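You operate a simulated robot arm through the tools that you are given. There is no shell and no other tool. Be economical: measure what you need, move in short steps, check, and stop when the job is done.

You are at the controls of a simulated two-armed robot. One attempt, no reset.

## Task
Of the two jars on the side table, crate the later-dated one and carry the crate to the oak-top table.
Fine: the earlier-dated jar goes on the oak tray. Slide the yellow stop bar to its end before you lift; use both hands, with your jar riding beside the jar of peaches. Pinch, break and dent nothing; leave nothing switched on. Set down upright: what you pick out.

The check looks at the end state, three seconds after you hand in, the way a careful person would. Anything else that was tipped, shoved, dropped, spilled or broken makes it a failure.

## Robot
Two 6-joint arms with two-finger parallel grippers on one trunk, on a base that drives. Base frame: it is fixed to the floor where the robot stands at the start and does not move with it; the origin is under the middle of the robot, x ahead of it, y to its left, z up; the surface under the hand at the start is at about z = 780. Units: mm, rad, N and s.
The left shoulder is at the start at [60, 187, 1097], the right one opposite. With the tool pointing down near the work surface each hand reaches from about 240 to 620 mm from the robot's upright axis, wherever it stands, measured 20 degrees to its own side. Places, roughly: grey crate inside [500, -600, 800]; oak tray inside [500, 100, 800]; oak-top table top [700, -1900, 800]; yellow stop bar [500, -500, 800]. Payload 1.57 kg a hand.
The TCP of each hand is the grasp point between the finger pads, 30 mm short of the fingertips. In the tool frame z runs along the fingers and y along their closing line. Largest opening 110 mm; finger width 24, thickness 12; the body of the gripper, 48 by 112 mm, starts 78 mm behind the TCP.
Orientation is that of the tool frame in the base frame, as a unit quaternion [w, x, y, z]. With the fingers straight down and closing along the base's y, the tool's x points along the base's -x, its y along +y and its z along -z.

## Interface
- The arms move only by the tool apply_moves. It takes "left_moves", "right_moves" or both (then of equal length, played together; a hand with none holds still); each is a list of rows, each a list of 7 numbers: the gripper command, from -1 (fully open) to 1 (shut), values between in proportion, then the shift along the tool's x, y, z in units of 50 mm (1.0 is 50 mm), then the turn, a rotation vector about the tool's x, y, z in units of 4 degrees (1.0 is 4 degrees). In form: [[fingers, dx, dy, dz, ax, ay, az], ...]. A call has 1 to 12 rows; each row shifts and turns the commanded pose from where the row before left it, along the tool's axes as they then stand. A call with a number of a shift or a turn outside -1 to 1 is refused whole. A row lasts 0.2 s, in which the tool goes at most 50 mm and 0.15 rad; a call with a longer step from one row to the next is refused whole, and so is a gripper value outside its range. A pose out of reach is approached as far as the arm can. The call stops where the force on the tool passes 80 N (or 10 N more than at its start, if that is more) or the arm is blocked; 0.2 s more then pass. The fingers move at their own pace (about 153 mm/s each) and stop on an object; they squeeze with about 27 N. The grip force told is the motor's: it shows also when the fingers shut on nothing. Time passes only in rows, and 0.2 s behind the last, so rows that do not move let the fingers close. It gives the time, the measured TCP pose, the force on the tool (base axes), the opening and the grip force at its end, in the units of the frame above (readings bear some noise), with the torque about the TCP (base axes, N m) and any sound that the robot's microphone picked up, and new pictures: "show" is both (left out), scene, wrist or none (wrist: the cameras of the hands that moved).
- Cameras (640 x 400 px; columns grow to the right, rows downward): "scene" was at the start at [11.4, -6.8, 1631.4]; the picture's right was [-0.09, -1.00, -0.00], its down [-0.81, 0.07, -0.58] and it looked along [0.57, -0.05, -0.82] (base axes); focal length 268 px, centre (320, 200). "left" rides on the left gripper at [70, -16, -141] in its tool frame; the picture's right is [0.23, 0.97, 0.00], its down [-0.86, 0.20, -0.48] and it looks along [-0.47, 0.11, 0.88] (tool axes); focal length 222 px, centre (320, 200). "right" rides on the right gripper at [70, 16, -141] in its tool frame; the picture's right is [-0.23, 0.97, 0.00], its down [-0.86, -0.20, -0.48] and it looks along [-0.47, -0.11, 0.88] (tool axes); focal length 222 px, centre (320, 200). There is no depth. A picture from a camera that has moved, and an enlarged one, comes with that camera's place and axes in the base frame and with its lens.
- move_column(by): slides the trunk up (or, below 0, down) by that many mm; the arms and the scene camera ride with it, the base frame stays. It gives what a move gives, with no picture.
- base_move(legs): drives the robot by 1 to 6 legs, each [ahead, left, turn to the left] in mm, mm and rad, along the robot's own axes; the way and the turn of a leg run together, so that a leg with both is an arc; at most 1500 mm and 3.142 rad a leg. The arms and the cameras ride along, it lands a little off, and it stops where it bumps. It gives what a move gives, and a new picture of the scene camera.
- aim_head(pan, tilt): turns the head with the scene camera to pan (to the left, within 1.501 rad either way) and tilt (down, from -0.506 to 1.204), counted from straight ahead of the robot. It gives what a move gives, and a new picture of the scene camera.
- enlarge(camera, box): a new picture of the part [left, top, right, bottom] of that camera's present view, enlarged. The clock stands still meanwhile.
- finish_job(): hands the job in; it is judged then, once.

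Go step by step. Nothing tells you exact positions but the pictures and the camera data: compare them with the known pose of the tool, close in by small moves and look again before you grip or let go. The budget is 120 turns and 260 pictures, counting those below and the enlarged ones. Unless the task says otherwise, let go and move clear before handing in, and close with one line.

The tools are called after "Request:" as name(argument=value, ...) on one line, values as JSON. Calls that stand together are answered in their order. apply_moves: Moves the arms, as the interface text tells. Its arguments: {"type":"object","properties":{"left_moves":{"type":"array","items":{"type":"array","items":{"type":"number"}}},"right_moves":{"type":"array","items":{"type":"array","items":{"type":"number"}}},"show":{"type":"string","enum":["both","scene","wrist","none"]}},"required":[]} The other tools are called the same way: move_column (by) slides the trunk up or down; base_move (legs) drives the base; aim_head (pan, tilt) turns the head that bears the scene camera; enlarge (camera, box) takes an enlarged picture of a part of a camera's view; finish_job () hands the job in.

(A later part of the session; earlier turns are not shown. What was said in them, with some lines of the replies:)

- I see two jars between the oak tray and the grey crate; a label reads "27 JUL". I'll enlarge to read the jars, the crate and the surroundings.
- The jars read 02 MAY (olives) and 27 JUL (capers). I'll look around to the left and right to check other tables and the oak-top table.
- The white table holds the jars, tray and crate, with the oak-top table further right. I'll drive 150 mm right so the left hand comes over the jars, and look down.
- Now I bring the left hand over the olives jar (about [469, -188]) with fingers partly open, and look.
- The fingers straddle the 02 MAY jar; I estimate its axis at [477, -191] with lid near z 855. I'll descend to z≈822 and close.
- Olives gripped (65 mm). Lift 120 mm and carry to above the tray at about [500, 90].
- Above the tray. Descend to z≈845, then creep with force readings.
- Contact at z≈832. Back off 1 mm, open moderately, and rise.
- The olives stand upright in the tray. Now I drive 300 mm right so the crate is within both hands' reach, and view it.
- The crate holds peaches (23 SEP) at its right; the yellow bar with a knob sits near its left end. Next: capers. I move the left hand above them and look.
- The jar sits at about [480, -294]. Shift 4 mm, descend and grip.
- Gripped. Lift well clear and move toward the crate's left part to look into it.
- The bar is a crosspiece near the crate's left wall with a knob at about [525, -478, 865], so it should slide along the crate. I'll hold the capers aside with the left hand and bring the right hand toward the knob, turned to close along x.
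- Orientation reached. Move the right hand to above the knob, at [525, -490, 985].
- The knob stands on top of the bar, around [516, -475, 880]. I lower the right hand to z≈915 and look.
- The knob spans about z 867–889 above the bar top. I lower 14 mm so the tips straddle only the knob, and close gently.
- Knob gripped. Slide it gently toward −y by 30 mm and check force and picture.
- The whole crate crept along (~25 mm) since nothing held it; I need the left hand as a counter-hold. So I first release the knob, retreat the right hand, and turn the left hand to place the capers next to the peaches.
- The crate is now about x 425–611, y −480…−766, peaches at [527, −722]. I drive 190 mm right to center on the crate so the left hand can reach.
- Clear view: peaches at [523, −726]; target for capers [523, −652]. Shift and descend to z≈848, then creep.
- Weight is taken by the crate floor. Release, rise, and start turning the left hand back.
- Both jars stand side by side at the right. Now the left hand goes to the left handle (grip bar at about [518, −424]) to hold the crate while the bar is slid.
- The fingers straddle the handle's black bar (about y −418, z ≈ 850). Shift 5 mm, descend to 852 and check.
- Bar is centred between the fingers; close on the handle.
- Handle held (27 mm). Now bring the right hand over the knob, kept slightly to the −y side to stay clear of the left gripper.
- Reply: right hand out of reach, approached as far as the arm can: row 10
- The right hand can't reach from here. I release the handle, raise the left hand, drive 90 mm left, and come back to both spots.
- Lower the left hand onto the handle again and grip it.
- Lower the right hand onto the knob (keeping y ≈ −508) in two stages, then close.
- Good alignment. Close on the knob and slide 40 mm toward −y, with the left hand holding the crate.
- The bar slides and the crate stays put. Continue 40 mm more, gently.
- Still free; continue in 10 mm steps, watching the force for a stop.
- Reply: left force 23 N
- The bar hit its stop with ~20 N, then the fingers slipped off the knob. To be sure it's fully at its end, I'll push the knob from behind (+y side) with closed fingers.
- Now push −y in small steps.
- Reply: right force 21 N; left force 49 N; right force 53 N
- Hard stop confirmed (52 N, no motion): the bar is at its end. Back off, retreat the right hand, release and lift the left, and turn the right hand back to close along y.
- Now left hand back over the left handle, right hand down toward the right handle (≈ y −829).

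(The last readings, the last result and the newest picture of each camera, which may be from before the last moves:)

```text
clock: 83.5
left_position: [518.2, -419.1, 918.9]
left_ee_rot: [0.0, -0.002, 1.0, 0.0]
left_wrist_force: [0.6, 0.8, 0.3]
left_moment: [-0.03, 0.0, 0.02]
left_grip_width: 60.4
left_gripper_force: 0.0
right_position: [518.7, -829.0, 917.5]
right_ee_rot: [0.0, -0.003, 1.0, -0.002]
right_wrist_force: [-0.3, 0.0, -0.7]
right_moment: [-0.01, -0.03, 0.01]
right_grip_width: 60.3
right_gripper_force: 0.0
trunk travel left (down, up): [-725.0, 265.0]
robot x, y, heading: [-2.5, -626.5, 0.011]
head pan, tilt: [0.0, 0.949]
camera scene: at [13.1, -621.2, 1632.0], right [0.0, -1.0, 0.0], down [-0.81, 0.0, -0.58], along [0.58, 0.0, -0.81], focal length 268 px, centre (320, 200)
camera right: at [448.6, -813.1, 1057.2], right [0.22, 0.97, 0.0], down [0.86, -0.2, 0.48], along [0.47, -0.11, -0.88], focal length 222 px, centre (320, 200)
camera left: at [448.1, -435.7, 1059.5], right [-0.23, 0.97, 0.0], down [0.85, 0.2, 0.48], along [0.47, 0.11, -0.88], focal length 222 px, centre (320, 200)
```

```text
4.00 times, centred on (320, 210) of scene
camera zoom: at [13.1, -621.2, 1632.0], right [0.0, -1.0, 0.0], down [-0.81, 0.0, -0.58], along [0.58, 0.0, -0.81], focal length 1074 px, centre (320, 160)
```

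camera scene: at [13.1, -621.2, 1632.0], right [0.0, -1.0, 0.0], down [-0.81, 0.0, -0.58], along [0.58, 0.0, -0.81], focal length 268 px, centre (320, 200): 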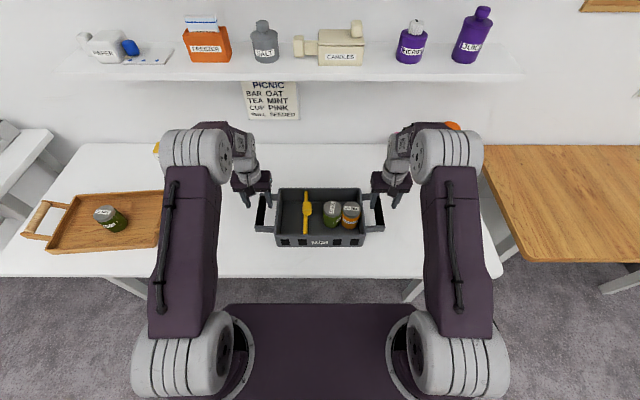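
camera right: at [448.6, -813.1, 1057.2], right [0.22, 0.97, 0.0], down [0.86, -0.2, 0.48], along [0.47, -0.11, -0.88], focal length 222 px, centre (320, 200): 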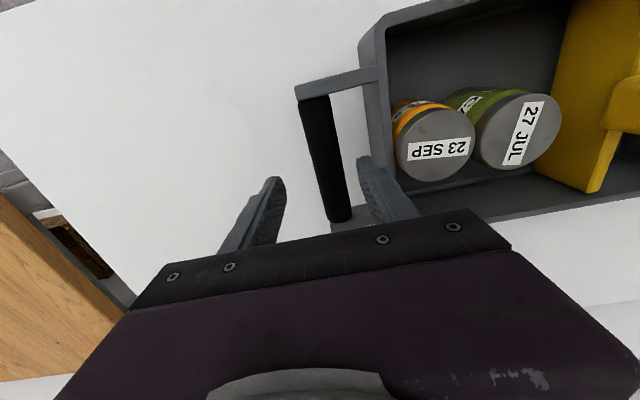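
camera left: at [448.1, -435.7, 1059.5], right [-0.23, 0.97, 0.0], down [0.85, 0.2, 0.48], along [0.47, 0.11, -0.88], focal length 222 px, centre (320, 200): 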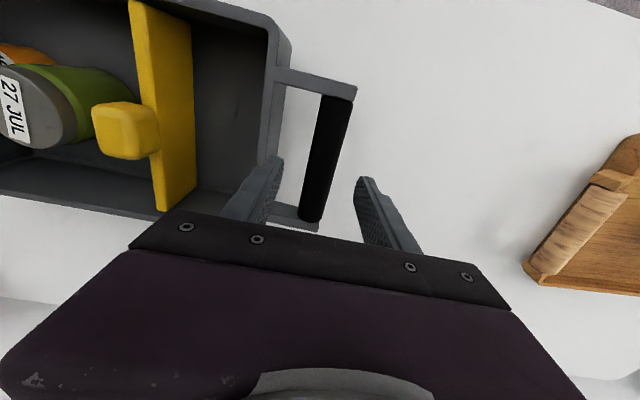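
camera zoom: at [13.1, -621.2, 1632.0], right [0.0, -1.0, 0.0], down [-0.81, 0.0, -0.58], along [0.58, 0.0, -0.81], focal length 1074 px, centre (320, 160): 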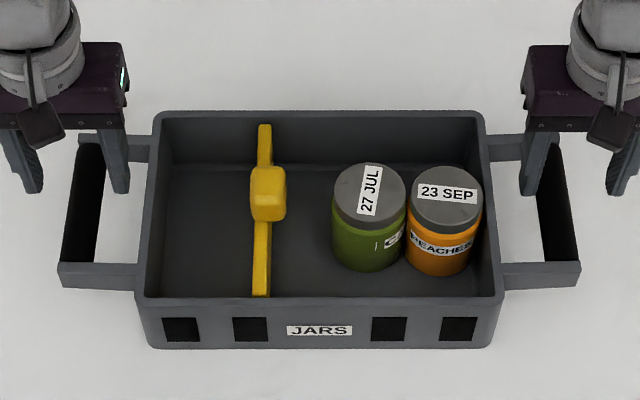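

Both hands straddle their handles. Descend to z≈853 and close both.

Request:
apply_moves(left_moves=[[-0.1, 0, 0, 0.5, 0, 0, 0], [-0.1, 0, 0, 0.4, 0, 0, 0], [-0.1, 0, 0, 0.42, 0, 0, 0], [-0.1, 0, 0, 0, 0, 0, 0]], right_moves=[[-0.1, 0, 0.06, 0.5, 0, 0, 0], [-0.1, 0, 0, 0.4, 0, 0, 0], [-0.1, 0, 0, 0.4, 0, 0, 0], [-0.1, 0, 0, 0, 0, 0, 0]])

Request:
apply_moves(left_moves=[[0.3, 0, 0, 0, 0, 0, 0], [0.5, 0, 0, 0, 0, 0, 0], [1, 0, 0, 0, 0, 0, 0], [1, 0, 0, 0, 0, 0, 0]], right_moves=[[0.3, 0, 0, 0, 0, 0, 0], [0.5, 0, 0, 0, 0, 0, 0], [1, 0, 0, 0, 0, 0, 0], [1, 0, 0, 0, 0, 0, 0]])

```text
clock: 84.5
left_position: [516.8, -420.3, 852.7]
left_ee_rot: [0.0, -0.001, 1.0, 0.0]
left_wrist_force: [0.4, 0.7, 0.0]
left_moment: [0.0, 0.0, 0.0]
left_grip_width: 60.8
left_gripper_force: 0.1
right_position: [517.3, -826.0, 853.0]
right_ee_rot: [0.0, -0.001, 1.0, 0.0]
right_wrist_force: [-0.5, 0.4, -0.5]
right_moment: [-0.01, 0.01, 0.02]
right_grip_width: 60.5
right_gripper_force: 0.1
trunk travel left (down, up): [-725.0, 265.0]
robot x, y, heading: [1.5, -621.0, 0.006]
head pan, tilt: [0.0, 0.949]
camera scene: at [13.1, -622.8, 1632.0], right [0.0, -1.0, 0.0], down [-0.81, 0.0, -0.58], along [0.58, 0.0, -0.81], focal length 268 px, centre (320, 200)
camera right: at [448.2, -811.8, 993.0], right [0.22, 0.97, 0.0], down [0.86, -0.2, 0.48], along [0.47, -0.11, -0.88], focal length 222 px, centre (320, 200)
camera left: at [447.2, -437.0, 993.5], right [-0.23, 0.97, 0.0], down [0.85, 0.2, 0.48], along [0.47, 0.11, -0.88], focal length 222 px, centre (320, 200)
```

scene: 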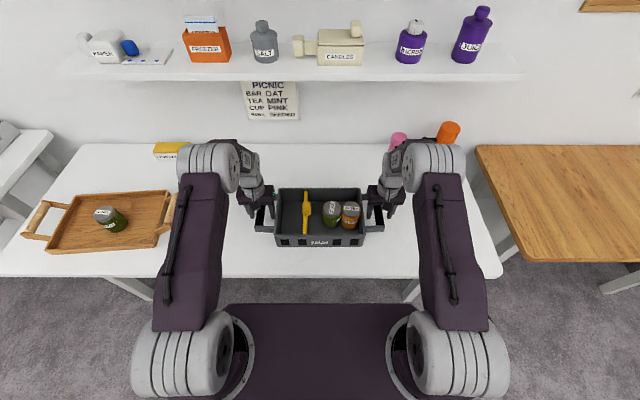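
right: 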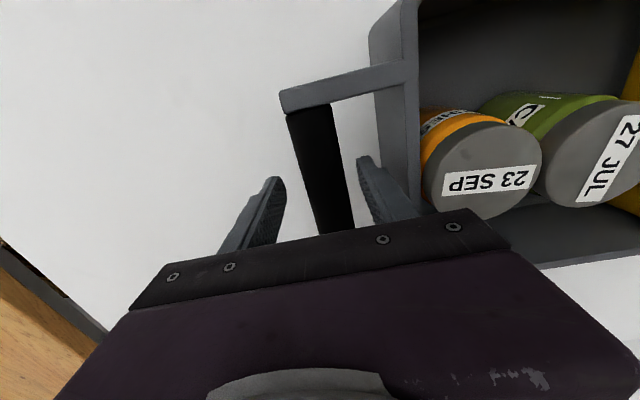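
left: 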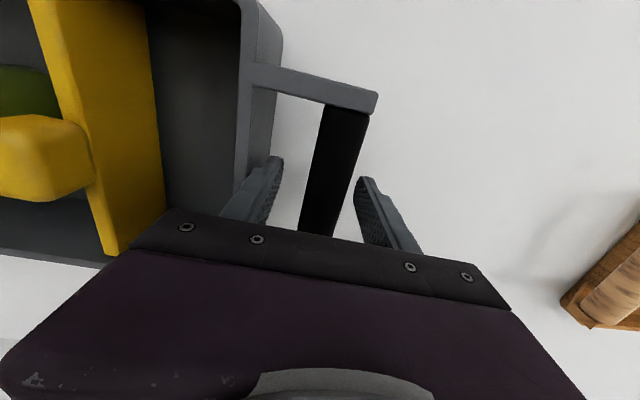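

```text
clock: 85.5
left_position: [517.2, -421.1, 852.2]
left_ee_rot: [0.0, -0.003, 1.0, -0.001]
left_wrist_force: [2.3, -26.6, 0.5]
left_moment: [0.05, 0.06, 0.65]
left_grip_width: 27.3
left_gripper_force: 27.0
right_position: [518.6, -824.5, 851.4]
right_ee_rot: [0.0, -0.003, 1.0, 0.0]
right_wrist_force: [-2.2, 30.0, 3.1]
right_moment: [-0.09, -0.09, 0.64]
right_grip_width: 27.4
right_gripper_force: 27.2
trunk travel left (down, up): [-725.0, 265.0]
robot x, y, heading: [-2.8, -628.0, 0.003]
head pan, tilt: [0.0, 0.949]
camera scene: at [13.4, -622.1, 1632.0], right [0.0, -1.0, 0.0], down [-0.81, 0.0, -0.58], along [0.58, 0.0, -0.81], focal length 268 px, centre (320, 200)
camera right: at [448.3, -810.3, 993.2], right [0.22, 0.97, 0.0], down [0.86, -0.2, 0.48], along [0.47, -0.11, -0.88], focal length 222 px, centre (320, 200)
camera left: at [447.4, -437.8, 993.4], right [-0.23, 0.97, 0.0], down [0.85, 0.2, 0.48], along [0.47, 0.11, -0.88], focal length 222 px, centre (320, 200)
```

scene: 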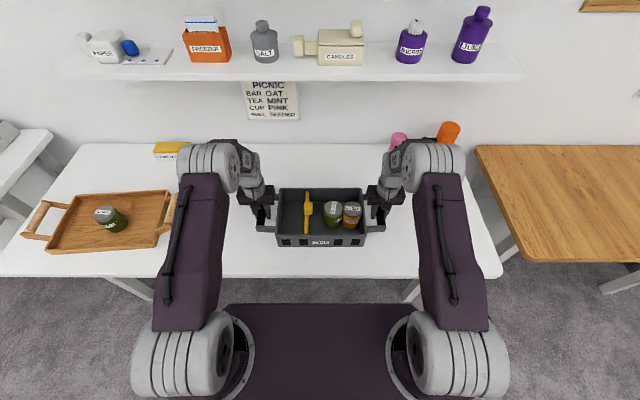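
right: 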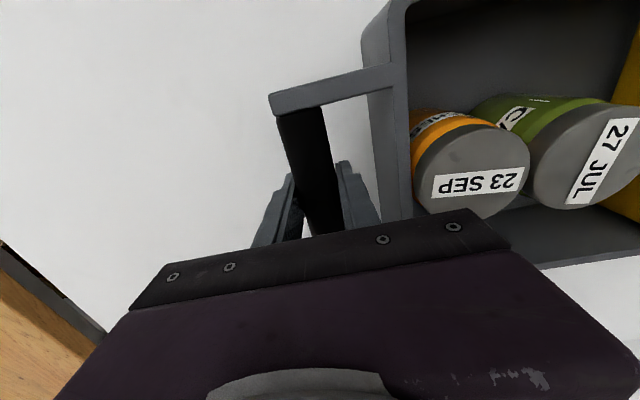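
left: 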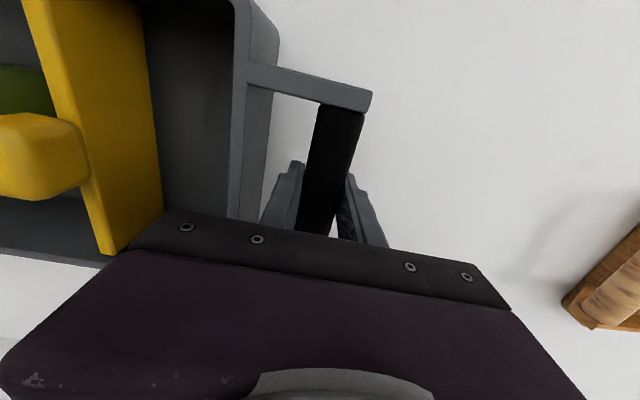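

Both grips hold (27 mm), but hands are pulling ~28 N apart; relax by ~3 mm, then raise the trunk a little to test the lift.

Request:
apply_moves(left_moves=[[1, 0, -0.025, 0, 0, 0, 0], [1, 0, 0, 0, 0, 0, 0]], right_moves=[[1, 0, 0.035, 0, 0, 0, 0], [1, 0, 0, 0, 0, 0, 0]], show="none")

Request:
move_column(by=25)

Request:
enlarge(camera="scene", box=[240, 160, 400, 260])

```text
clock: 86.1
left_position: [517.7, -421.3, 853.0]
left_ee_rot: [0.001, -0.003, 1.0, 0.0]
left_wrist_force: [0.6, -15.1, 2.6]
left_moment: [0.01, 0.27, 0.62]
left_grip_width: 27.6
left_gripper_force: 27.1
right_position: [518.4, -825.5, 853.1]
right_ee_rot: [0.0, -0.002, 1.0, 0.0]
right_wrist_force: [-1.1, 17.2, 0.6]
right_moment: [-0.09, 0.19, 0.55]
right_grip_width: 27.2
right_gripper_force: 27.2
trunk travel left (down, up): [-725.0, 265.0]
robot x, y, heading: [1.1, -627.5, 0.005]
head pan, tilt: [0.0, 0.949]
```

```text
clock: 86.8
left_position: [518.0, -421.7, 876.2]
left_ee_rot: [-0.001, -0.003, 1.0, 0.0]
left_wrist_force: [3.2, -10.8, -5.2]
left_moment: [0.04, -0.03, 0.56]
left_grip_width: 27.1
left_gripper_force: 27.4
right_position: [518.6, -826.0, 876.8]
right_ee_rot: [-0.001, -0.003, 1.0, 0.001]
right_wrist_force: [-2.3, 9.8, -6.7]
right_moment: [-0.12, 0.05, 0.51]
right_grip_width: 27.5
right_gripper_force: 27.4
trunk travel left (down, up): [-750.0, 240.0]
robot x, y, heading: [2.1, -620.6, 0.003]
head pan, tilt: [0.0, 0.949]
```

```text
4.00 times, centred on (320, 210) of scene
camera zoom: at [15.3, -623.0, 1657.0], right [0.0, -1.0, 0.0], down [-0.81, 0.0, -0.58], along [0.58, 0.0, -0.81], focal length 1074 px, centre (320, 160)
```

zoom: 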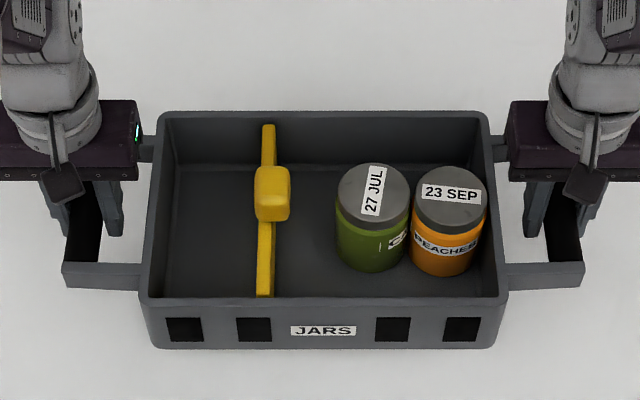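

The crate lifts level, ~6 N per hand. Raise further and look at the oak-top table and the path.

Request:
move_column(by=110)

Request:
aim_head(pan=-1.1, tilt=0.7)

```text
clock: 88.2
left_position: [517.9, -420.6, 985.3]
left_ee_rot: [-0.001, -0.002, 1.0, -0.001]
left_wrist_force: [2.7, -1.0, -4.6]
left_moment: [0.04, -0.04, 0.65]
left_grip_width: 27.3
left_gripper_force: 27.5
right_position: [519.7, -824.6, 987.2]
right_ee_rot: [-0.001, -0.003, 1.0, -0.001]
right_wrist_force: [-3.8, -0.1, -6.9]
right_moment: [-0.07, 0.06, 0.65]
right_grip_width: 27.6
right_gripper_force: 27.4
trunk travel left (down, up): [-860.0, 130.0]
robot x, y, heading: [-0.5, -624.1, 0.004]
head pan, tilt: [0.0, 0.949]
```

```text
clock: 89.6
left_position: [518.2, -421.5, 986.9]
left_ee_rot: [0.0, -0.002, 1.0, 0.0]
left_wrist_force: [3.0, 5.4, -5.1]
left_moment: [-0.04, 0.05, 0.58]
left_grip_width: 27.0
left_gripper_force: 27.1
right_position: [519.3, -825.6, 987.4]
right_ee_rot: [-0.001, -0.002, 1.0, 0.001]
right_wrist_force: [-2.4, -4.8, -7.4]
right_moment: [0.03, -0.01, 0.55]
right_grip_width: 27.4
right_gripper_force: 27.1
trunk travel left (down, up): [-860.0, 130.0]
robot x, y, heading: [3.8, -625.0, 0.001]
head pan, tilt: [-1.1, 0.7]
camera scene: at [-18.1, -698.9, 1786.8], right [-0.89, -0.46, 0.0], down [-0.3, 0.57, -0.76], along [0.35, -0.68, -0.64], focal length 268 px, centre (320, 200)
```

scene: 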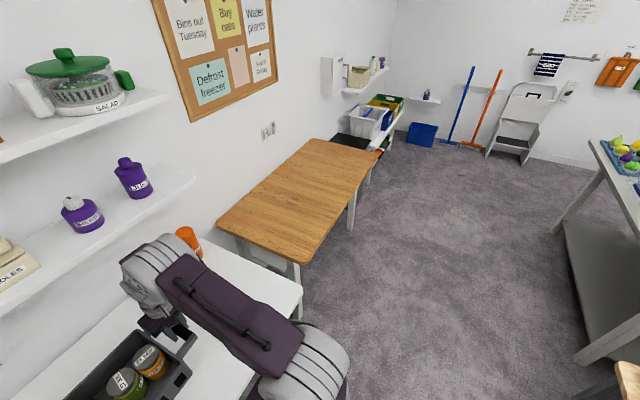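

The oak table spans roughly x 400–910, y −1310…−2390, and its top is clear. Drive right in two legs, head watching the crate.

Request:
base_move(legs=[[0, -400, 0]])

Request:
base_move(legs=[[0, -420, 0], [0, -405, 0]])

Request:
aim_head(pan=0.0, tilt=0.95)

```text
clock: 92.1
left_position: [518.3, -819.6, 985.7]
left_ee_rot: [-0.001, -0.004, 1.0, 0.0]
left_wrist_force: [3.5, 12.0, -4.6]
left_moment: [-0.07, 0.07, 0.58]
left_grip_width: 27.1
left_gripper_force: 27.1
right_position: [520.3, -1223.7, 986.3]
right_ee_rot: [-0.001, -0.004, 1.0, -0.001]
right_wrist_force: [-2.5, -12.4, -6.7]
right_moment: [0.06, 0.01, 0.54]
right_grip_width: 27.3
right_gripper_force: 27.4
trunk travel left (down, up): [-860.0, 130.0]
robot x, y, heading: [0.1, -1025.5, 0.002]
head pan, tilt: [-1.1, 0.7]
camera scene: at [-16.0, -1096.8, 1786.9], right [-0.89, -0.46, 0.0], down [-0.3, 0.57, -0.77], along [0.35, -0.68, -0.64], focal length 268 px, centre (320, 200)
```

scene: 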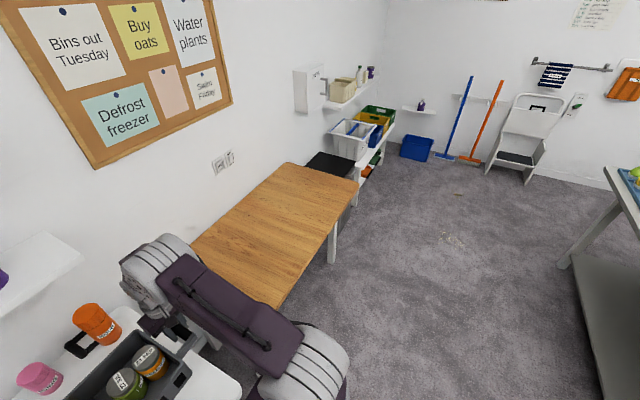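

```text
clock: 96.7
left_position: [524.9, -1639.0, 987.5]
left_ee_rot: [-0.002, -0.005, 1.0, 0.0]
left_wrist_force: [2.5, 1.7, -5.3]
left_moment: [0.0, -0.03, 0.52]
left_grip_width: 27.2
left_gripper_force: 27.4
right_position: [528.1, -2042.1, 986.8]
right_ee_rot: [-0.001, -0.004, 1.0, -0.001]
right_wrist_force: [-3.8, -2.4, -7.3]
right_moment: [0.03, 0.04, 0.55]
right_grip_width: 27.5
right_gripper_force: 26.6
trunk travel left (down, up): [-860.0, 130.0]
robot x, y, heading: [10.0, -1844.8, 0.005]
head pan, tilt: [-1.1, 0.7]
camera scene: at [-10.1, -1918.1, 1786.9], right [-0.89, -0.46, 0.0], down [-0.3, 0.57, -0.77], along [0.35, -0.68, -0.64], focal length 268 px, centre (320, 200)
```

scene: 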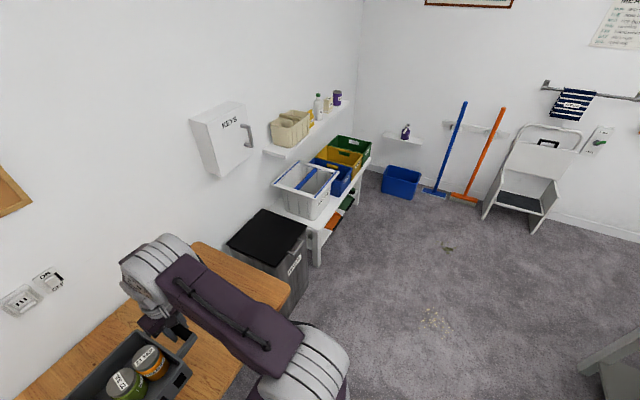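

```text
clock: 98.1
left_position: [524.4, -1641.6, 987.5]
left_ee_rot: [-0.001, -0.005, 1.0, 0.001]
left_wrist_force: [0.0, -0.1, -3.4]
left_moment: [0.02, 0.1, 0.06]
left_grip_width: 27.2
left_gripper_force: 27.2
right_position: [528.1, -2045.6, 986.9]
right_ee_rot: [0.0, -0.005, 1.0, 0.0]
right_wrist_force: [-1.0, 0.1, -7.2]
right_moment: [0.06, -0.09, -0.06]
right_grip_width: 27.3
right_gripper_force: 27.1
trunk travel left (down, up): [-860.0, 130.0]
robot x, y, heading: [5.7, -1846.8, 0.003]
head pan, tilt: [0.0, 0.949]
camera scene: at [23.5, -1844.5, 1767.0], right [0.01, -1.0, 0.0], down [-0.81, -0.01, -0.58], along [0.58, 0.0, -0.81], focal length 268 px, centre (320, 200)
```

scene: 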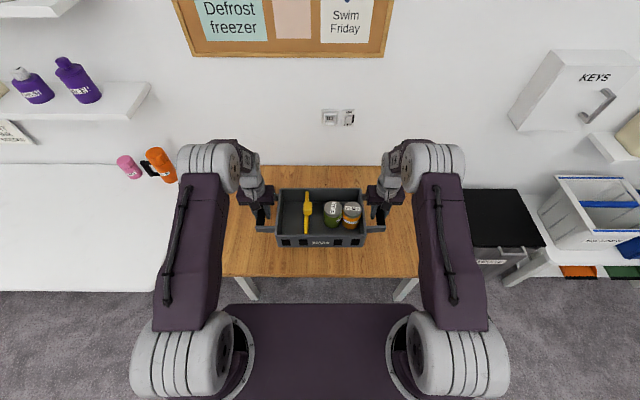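

The crate is above the oak table, well centred sideways. I shift it 40 mm further in with both arms, then lower the trunk by 100 mm.

Request:
apply_moves(left_moves=[[1, -0.2, 0, 0, 0, 0, 0], [1, -0.2, 0, 0, 0, 0, 0], [1, -0.2, 0, 0, 0, 0, 0], [1, -0.2, 0, 0, 0, 0, 0], [1, 0, 0, 0, 0, 0, 0]], right_moves=[[1, -0.2, 0, 0, 0, 0, 0], [1, -0.2, 0, 0, 0, 0, 0], [1, -0.2, 0, 0, 0, 0, 0], [1, -0.2, 0, 0, 0, 0, 0], [1, 0, 0, 0, 0, 0, 0]], show="none")

Request:
move_column(by=-100)

Request:
enlarge(camera="scene", box=[160, 100, 480, 300])

```text
clock: 99.3
left_position: [565.2, -1640.0, 986.4]
left_ee_rot: [-0.002, -0.005, 1.0, 0.0]
left_wrist_force: [1.2, 0.4, -5.0]
left_moment: [0.0, -0.02, 0.21]
left_grip_width: 27.5
left_gripper_force: 27.0
right_position: [568.4, -2044.1, 987.1]
right_ee_rot: [-0.002, -0.004, 1.0, 0.0]
right_wrist_force: [-0.9, -0.3, -8.9]
right_moment: [-0.03, 0.06, -0.04]
right_grip_width: 27.6
right_gripper_force: 26.6
trunk travel left (down, up): [-860.0, 130.0]
robot x, y, heading: [5.5, -1844.9, 0.009]
head pan, tilt: [0.0, 0.949]
```

```text
clock: 100.6
left_position: [564.6, -1640.4, 887.5]
left_ee_rot: [-0.001, -0.005, 1.0, 0.0]
left_wrist_force: [2.2, 0.2, -4.3]
left_moment: [0.01, 0.09, 0.36]
left_grip_width: 27.1
left_gripper_force: 27.2
right_position: [567.2, -2045.1, 887.6]
right_ee_rot: [-0.001, -0.005, 1.0, 0.0]
right_wrist_force: [-1.3, -0.2, -7.4]
right_moment: [0.0, -0.07, 0.25]
right_grip_width: 27.1
right_gripper_force: 26.6
trunk travel left (down, up): [-760.0, 230.0]
robot x, y, heading: [7.0, -1841.8, 0.007]
head pan, tilt: [0.0, 0.949]
```

```text
2.00 times, centred on (320, 200) of scene
camera zoom: at [23.2, -1844.1, 1667.0], right [0.01, -1.0, 0.0], down [-0.81, -0.01, -0.58], along [0.58, 0.0, -0.81], focal length 537 px, centre (320, 200)
```

zoom: 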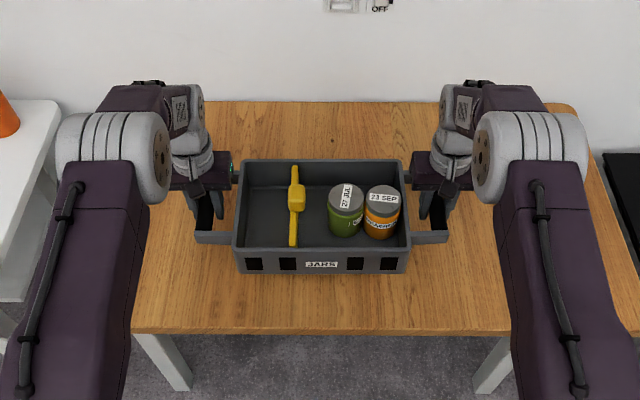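

Well over the table. Lower in small steps, watching the forces.

Request:
move_column(by=-20)

Request:
move_column(by=-6)

Request:
move_column(by=-4)

```text
clock: 101.3
left_position: [564.6, -1639.5, 864.5]
left_ee_rot: [-0.002, -0.004, 1.0, 0.0]
left_wrist_force: [0.5, -0.1, -4.4]
left_moment: [0.04, 0.04, 0.41]
left_grip_width: 27.3
left_gripper_force: 26.8
right_position: [566.8, -2043.9, 866.7]
right_ee_rot: [0.0, -0.005, 1.0, 0.0]
right_wrist_force: [-1.7, -0.3, -7.0]
right_moment: [-0.03, -0.01, 0.28]
right_grip_width: 27.3
right_gripper_force: 26.7
trunk travel left (down, up): [-740.0, 250.0]
robot x, y, heading: [10.4, -1844.4, 0.007]
head pan, tilt: [0.0, 0.949]
```

```text
clock: 101.8
left_position: [565.2, -1640.0, 859.7]
left_ee_rot: [-0.001, -0.005, 1.0, 0.001]
left_wrist_force: [2.0, -0.5, -4.4]
left_moment: [0.06, 0.04, 0.42]
left_grip_width: 27.4
left_gripper_force: 27.4
right_position: [568.3, -2044.3, 860.8]
right_ee_rot: [-0.001, -0.005, 1.0, 0.0]
right_wrist_force: [-1.8, 1.2, -6.0]
right_moment: [0.0, 0.02, 0.27]
right_grip_width: 27.4
right_gripper_force: 26.8
trunk travel left (down, up): [-734.0, 256.0]
robot x, y, heading: [7.5, -1845.7, 0.008]
head pan, tilt: [0.0, 0.949]
```

```text
clock: 102.3
left_position: [564.6, -1640.7, 856.6]
left_ee_rot: [0.0, -0.005, 1.0, -0.001]
left_wrist_force: [0.7, 0.0, -4.9]
left_moment: [0.02, 0.03, 0.38]
left_grip_width: 27.3
left_gripper_force: 27.2
right_position: [567.9, -2043.7, 858.0]
right_ee_rot: [-0.001, -0.005, 1.0, 0.0]
right_wrist_force: [-1.1, -0.2, -6.5]
right_moment: [0.02, 0.01, 0.26]
right_grip_width: 27.3
right_gripper_force: 27.0
trunk travel left (down, up): [-730.0, 260.0]
robot x, y, heading: [5.9, -1845.9, 0.014]
head pan, tilt: [0.0, 0.949]
```

Request:
move_column(by=-4)

Request:
move_column(by=-3)

Request:
move_column(by=-3)

```text
clock: 102.9
left_position: [564.9, -1640.3, 854.2]
left_ee_rot: [0.0, -0.005, 1.0, 0.0]
left_wrist_force: [2.3, 0.6, -1.4]
left_moment: [0.03, -0.18, 0.37]
left_grip_width: 27.3
left_gripper_force: 26.5
right_position: [566.6, -2044.2, 853.2]
right_ee_rot: [0.0, -0.004, 1.0, 0.0]
right_wrist_force: [-1.7, -0.4, -5.5]
right_moment: [0.02, -0.24, 0.32]
right_grip_width: 27.2
right_gripper_force: 27.0
trunk travel left (down, up): [-726.0, 264.0]
robot x, y, heading: [8.4, -1842.4, 0.01]
head pan, tilt: [0.0, 0.949]
```

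```text
clock: 103.4
left_position: [564.3, -1640.5, 854.0]
left_ee_rot: [0.003, -0.004, 1.0, 0.0]
left_wrist_force: [7.0, -0.8, 16.0]
left_moment: [-0.09, 0.3, 0.36]
left_grip_width: 27.4
left_gripper_force: 27.5
right_position: [567.0, -2044.3, 852.3]
right_ee_rot: [0.002, -0.005, 1.0, 0.0]
right_wrist_force: [2.6, 1.1, 9.9]
right_moment: [-0.09, 0.37, 0.28]
right_grip_width: 27.4
right_gripper_force: 27.2
trunk travel left (down, up): [-723.0, 267.0]
robot x, y, heading: [9.9, -1843.1, 0.009]
head pan, tilt: [0.0, 0.949]
```

```text
clock: 103.9
left_position: [563.8, -1641.1, 850.5]
left_ee_rot: [0.006, -0.004, 1.0, 0.0]
left_wrist_force: [13.5, -1.3, 32.6]
left_moment: [-0.01, 0.05, 0.62]
left_grip_width: 27.5
left_gripper_force: 27.1
right_position: [566.9, -2044.5, 852.8]
right_ee_rot: [0.006, -0.004, 1.0, 0.0]
right_wrist_force: [10.6, -1.4, 31.1]
right_moment: [0.04, 0.07, -0.38]
right_grip_width: 27.9
right_gripper_force: 26.5
trunk travel left (down, up): [-720.0, 270.0]
robot x, y, heading: [10.3, -1842.2, 0.003]
head pan, tilt: [0.0, 0.949]
```

The crate stands on the table. Ease up 4 mm to unload, then open both hands and rise.

Request:
move_column(by=4)

Request:
apply_moves(left_moves=[[0.4, 0, 0, 0, 0, 0, 0], [0.0, 0, 0, 0, 0, 0, 0], [-0.1, 0, 0, 0, 0, 0, 0], [-0.1, 0, 0, 0, 0, 0, 0]], right_moves=[[0.4, 0, 0, 0, 0, 0, 0], [0.0, 0, 0, 0, 0, 0, 0], [-0.1, 0, 0, 0, 0, 0, 0], [-0.1, 0, 0, 0, 0, 0, 0]])

```text
clock: 104.5
left_position: [560.9, -1640.3, 852.0]
left_ee_rot: [0.001, -0.004, 1.0, 0.0]
left_wrist_force: [10.8, -2.3, 17.6]
left_moment: [0.08, -0.02, -0.25]
left_grip_width: 27.0
left_gripper_force: 26.9
right_position: [565.1, -2043.7, 851.8]
right_ee_rot: [0.0, -0.005, 1.0, 0.0]
right_wrist_force: [9.4, 0.2, 21.1]
right_moment: [0.03, -0.04, 0.47]
right_grip_width: 27.2
right_gripper_force: 26.8
trunk travel left (down, up): [-724.0, 266.0]
robot x, y, heading: [7.2, -1841.8, 0.009]
head pan, tilt: [0.0, 0.949]
```

```text
clock: 105.5
left_position: [563.4, -1640.4, 850.4]
left_ee_rot: [0.0, -0.004, 1.0, 0.0]
left_wrist_force: [-0.2, 0.1, 0.7]
left_moment: [0.02, 0.0, 0.0]
left_grip_width: 60.6
left_gripper_force: 0.0
right_position: [566.3, -2043.5, 851.1]
right_ee_rot: [0.0, -0.004, 1.0, 0.0]
right_wrist_force: [-0.6, -1.0, 0.4]
right_moment: [-0.02, -0.01, 0.05]
right_grip_width: 60.6
right_gripper_force: 0.0
trunk travel left (down, up): [-724.0, 266.0]
robot x, y, heading: [11.3, -1844.6, 0.005]
head pan, tilt: [0.0, 0.949]
camera scene: at [21.2, -1843.9, 1631.0], right [0.01, -1.0, 0.0], down [-0.81, -0.01, -0.58], along [0.58, 0.0, -0.81], focal length 268 px, centre (320, 200)
camera right: at [496.5, -2029.0, 991.8], right [0.22, 0.98, 0.0], down [0.86, -0.19, 0.48], along [0.47, -0.1, -0.88], focal length 222 px, centre (320, 200)
camera left: at [494.1, -1657.2, 991.8], right [-0.24, 0.97, 0.0], down [0.85, 0.21, 0.48], along [0.46, 0.11, -0.88], focal length 222 px, centre (320, 200)
```

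scene: 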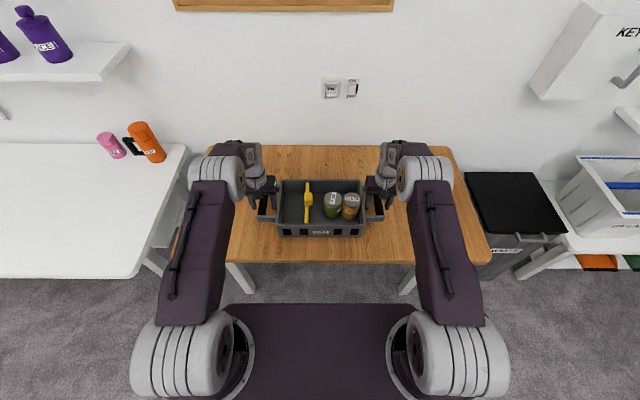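
right: 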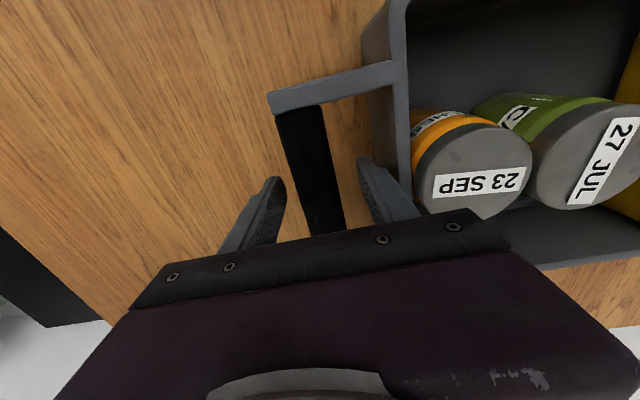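
left: 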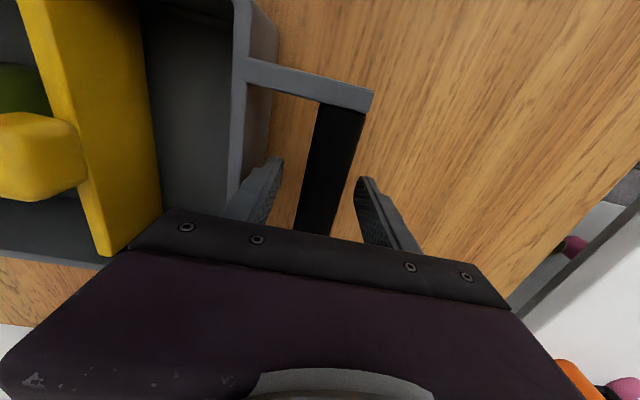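

Fingers are clear of both handles. Raise the trunk and back off, then check the crate, the tray and the wall switch.

Request:
move_column(by=150)

Request:
base_move(legs=[[-150, 0, 0]])

Request:
enlarge(camera="scene", box=[220, 100, 420, 225])

Request:
aim_head(pan=0.0, tilt=0.5)

Request:
enlarge(camera="scene", box=[280, 130, 400, 210])

Request:
aim_head(pan=1.2, tilt=0.5)

```text
clock: 107.2
left_position: [564.3, -1640.3, 1002.5]
left_ee_rot: [0.0, -0.005, 1.0, 0.0]
left_wrist_force: [-0.2, 1.1, 0.2]
left_moment: [-0.05, 0.02, -0.05]
left_grip_width: 60.8
left_gripper_force: 0.1
right_position: [567.0, -2043.2, 1001.1]
right_ee_rot: [0.0, -0.004, 1.0, 0.0]
right_wrist_force: [0.1, -0.2, -0.6]
right_moment: [-0.03, 0.03, 0.01]
right_grip_width: 60.6
right_gripper_force: 0.0
trunk travel left (down, up): [-874.0, 116.0]
robot x, y, heading: [11.3, -1843.8, 0.002]
head pan, tilt: [0.0, 0.949]
```

```text
clock: 108.6
left_position: [417.3, -1641.6, 1000.0]
left_ee_rot: [-0.001, -0.004, 1.0, 0.0]
left_wrist_force: [0.7, -0.2, 0.1]
left_moment: [-0.03, 0.04, -0.04]
left_grip_width: 60.1
left_gripper_force: 0.1
right_position: [420.6, -2045.3, 1000.1]
right_ee_rot: [-0.002, -0.005, 1.0, -0.001]
right_wrist_force: [-0.3, 1.2, 1.0]
right_moment: [-0.03, -0.01, -0.03]
right_grip_width: 60.4
right_gripper_force: 0.1
trunk travel left (down, up): [-874.0, 116.0]
robot x, y, heading: [-139.2, -1843.7, 0.01]
head pan, tilt: [0.0, 0.949]
camera scene: at [-123.4, -1845.2, 1781.0], right [0.01, -1.0, 0.0], down [-0.81, -0.01, -0.58], along [0.58, 0.0, -0.81], focal length 268 px, centre (320, 200)
```

scene: 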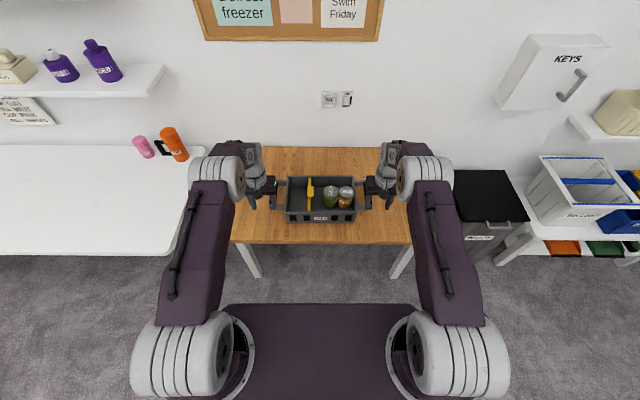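

```text
3.20 times, centred on (320, 162) of scene
camera zoom: at [-123.4, -1845.2, 1781.0], right [0.01, -1.0, 0.0], down [-0.81, -0.01, -0.58], along [0.58, 0.0, -0.81], focal length 859 px, centre (320, 320)
```

zoom: 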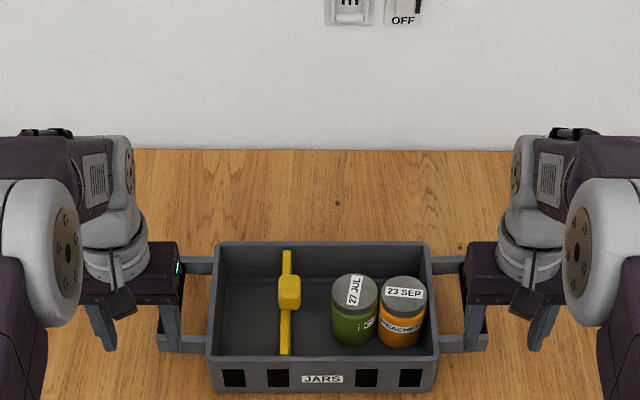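

```text
clock: 109.5
left_position: [414.6, -1641.3, 1002.1]
left_ee_rot: [0.0, -0.004, 1.0, -0.001]
left_wrist_force: [-0.8, 1.2, -0.9]
left_moment: [0.01, 0.0, 0.01]
left_grip_width: 60.6
left_gripper_force: 0.0
right_position: [417.8, -2044.9, 1001.1]
right_ee_rot: [0.0, -0.005, 1.0, 0.0]
right_wrist_force: [0.5, -0.1, 0.0]
right_moment: [0.04, 0.01, 0.0]
right_grip_width: 60.7
right_gripper_force: 0.1
trunk travel left (down, up): [-874.0, 116.0]
robot x, y, heading: [-138.6, -1843.3, 0.006]
head pan, tilt: [0.0, 0.499]
camera scene: at [-110.3, -1845.1, 1818.5], right [0.01, -1.0, 0.0], down [-0.48, 0.0, -0.88], along [0.88, 0.01, -0.48], focal length 268 px, centre (320, 200)
```

scene: 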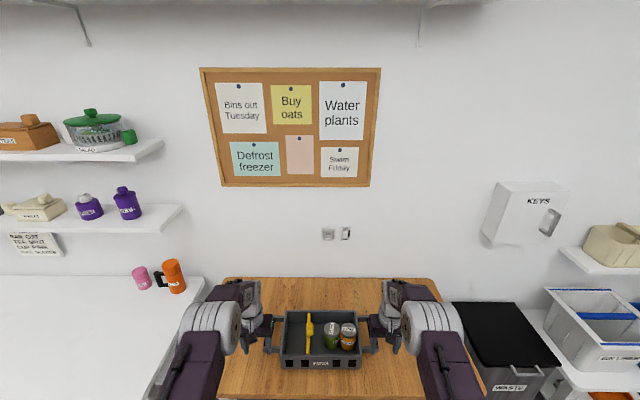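

```text
5.00 times, centred on (340, 170) of scene
camera zoom: at [-110.3, -1845.1, 1818.5], right [0.01, -1.0, 0.0], down [-0.48, 0.0, -0.88], along [0.88, 0.01, -0.48], focal length 1342 px, centre (220, 350)
```

zoom: 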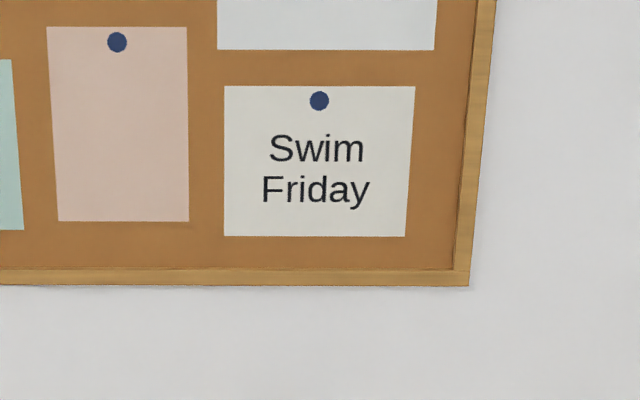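

```text
clock: 110.9
left_position: [414.8, -1642.3, 1001.0]
left_ee_rot: [-0.001, -0.005, 1.0, 0.0]
left_wrist_force: [-0.4, 0.3, 0.6]
left_moment: [0.01, -0.01, -0.01]
left_grip_width: 60.6
left_gripper_force: 0.0
right_position: [417.7, -2044.1, 1002.6]
right_ee_rot: [0.0, -0.005, 1.0, 0.0]
right_wrist_force: [0.0, 0.0, 0.0]
right_moment: [0.01, 0.01, 0.02]
right_grip_width: 60.6
right_gripper_force: 0.1
trunk travel left (down, up): [-874.0, 116.0]
robot x, y, heading: [-139.4, -1844.2, 0.005]
head pan, tilt: [1.201, 0.499]
camera scene: at [-167.6, -1760.7, 1818.5], right [0.94, -0.35, 0.0], down [-0.17, -0.45, -0.88], along [0.31, 0.82, -0.48], focal length 268 px, centre (320, 200)
```

scene: 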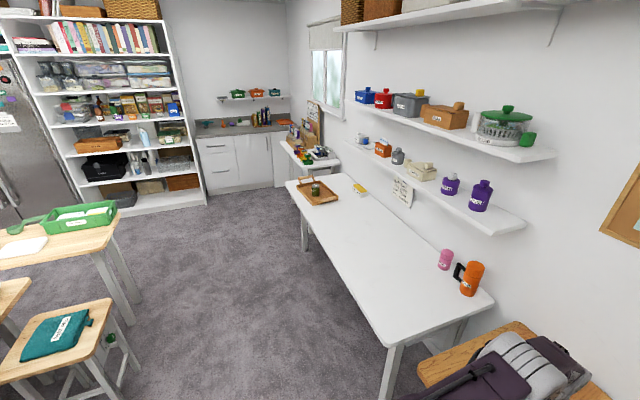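

The tray with the olives and the crate look right. One last check on the wall switch.

Request:
aim_head(pan=0.0, tilt=0.5)

Request:
enlarge(camera="scene", box=[304, 213, 368, 253])

Request:
enlarge(camera="scene", box=[260, 290, 400, 380])

```text
clock: 112.3
left_position: [414.5, -1641.6, 1000.9]
left_ee_rot: [-0.001, -0.004, 1.0, 0.0]
left_wrist_force: [0.2, 0.4, 0.5]
left_moment: [0.0, 0.0, 0.02]
left_grip_width: 60.6
left_gripper_force: 0.1
right_position: [417.7, -2044.7, 1001.9]
right_ee_rot: [-0.001, -0.005, 1.0, 0.0]
right_wrist_force: [0.2, 0.8, 0.4]
right_moment: [0.0, 0.03, -0.03]
right_grip_width: 60.5
right_gripper_force: 0.1
trunk travel left (down, up): [-874.0, 116.0]
robot x, y, heading: [-139.7, -1847.4, 0.011]
head pan, tilt: [0.0, 0.499]
camera scene: at [-109.1, -1844.9, 1818.5], right [0.01, -1.0, 0.0], down [-0.48, 0.0, -0.88], along [0.88, 0.01, -0.48], focal length 268 px, centre (320, 200)
```

scene: 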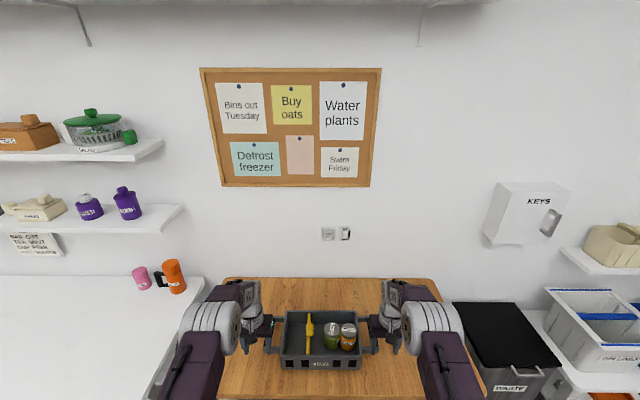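

```text
10.00 times, centred on (336, 233) of scene
camera zoom: at [-109.1, -1844.9, 1818.5], right [0.01, -1.0, 0.0], down [-0.48, 0.0, -0.88], along [0.88, 0.01, -0.48], focal length 2684 px, centre (160, -130)
```

zoom: 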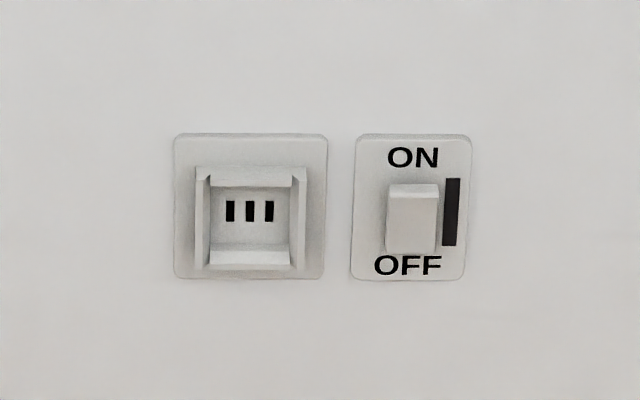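

```text
4.44 times, centred on (330, 335) of scene
camera zoom: at [-109.1, -1844.9, 1818.5], right [0.01, -1.0, 0.0], down [-0.48, 0.0, -0.88], along [0.88, 0.01, -0.48], focal length 1193 px, centre (276, -400)
```

zoom: 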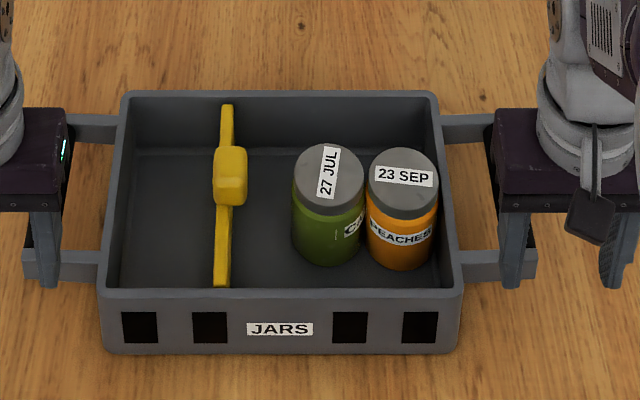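

The crate stands upright on the oak-top table with the capers beside the peaches. The stop bar is at its end, the hands are clear, and I touched no switches. Handing in.

Request:
finish_job()

```text
The job is handed in.
```

I put the 27 JUL capers in the crate beside the peaches and carried the crate to the oak-top table with both hands. The 02 MAY olives stand upright on the oak tray. The yellow stop bar was slid to its end before the lift. The crate slid about 25 mm along the side table when I first tried the bar. Nothing tipped, spilled or broke that I could see, and I touched no switches.
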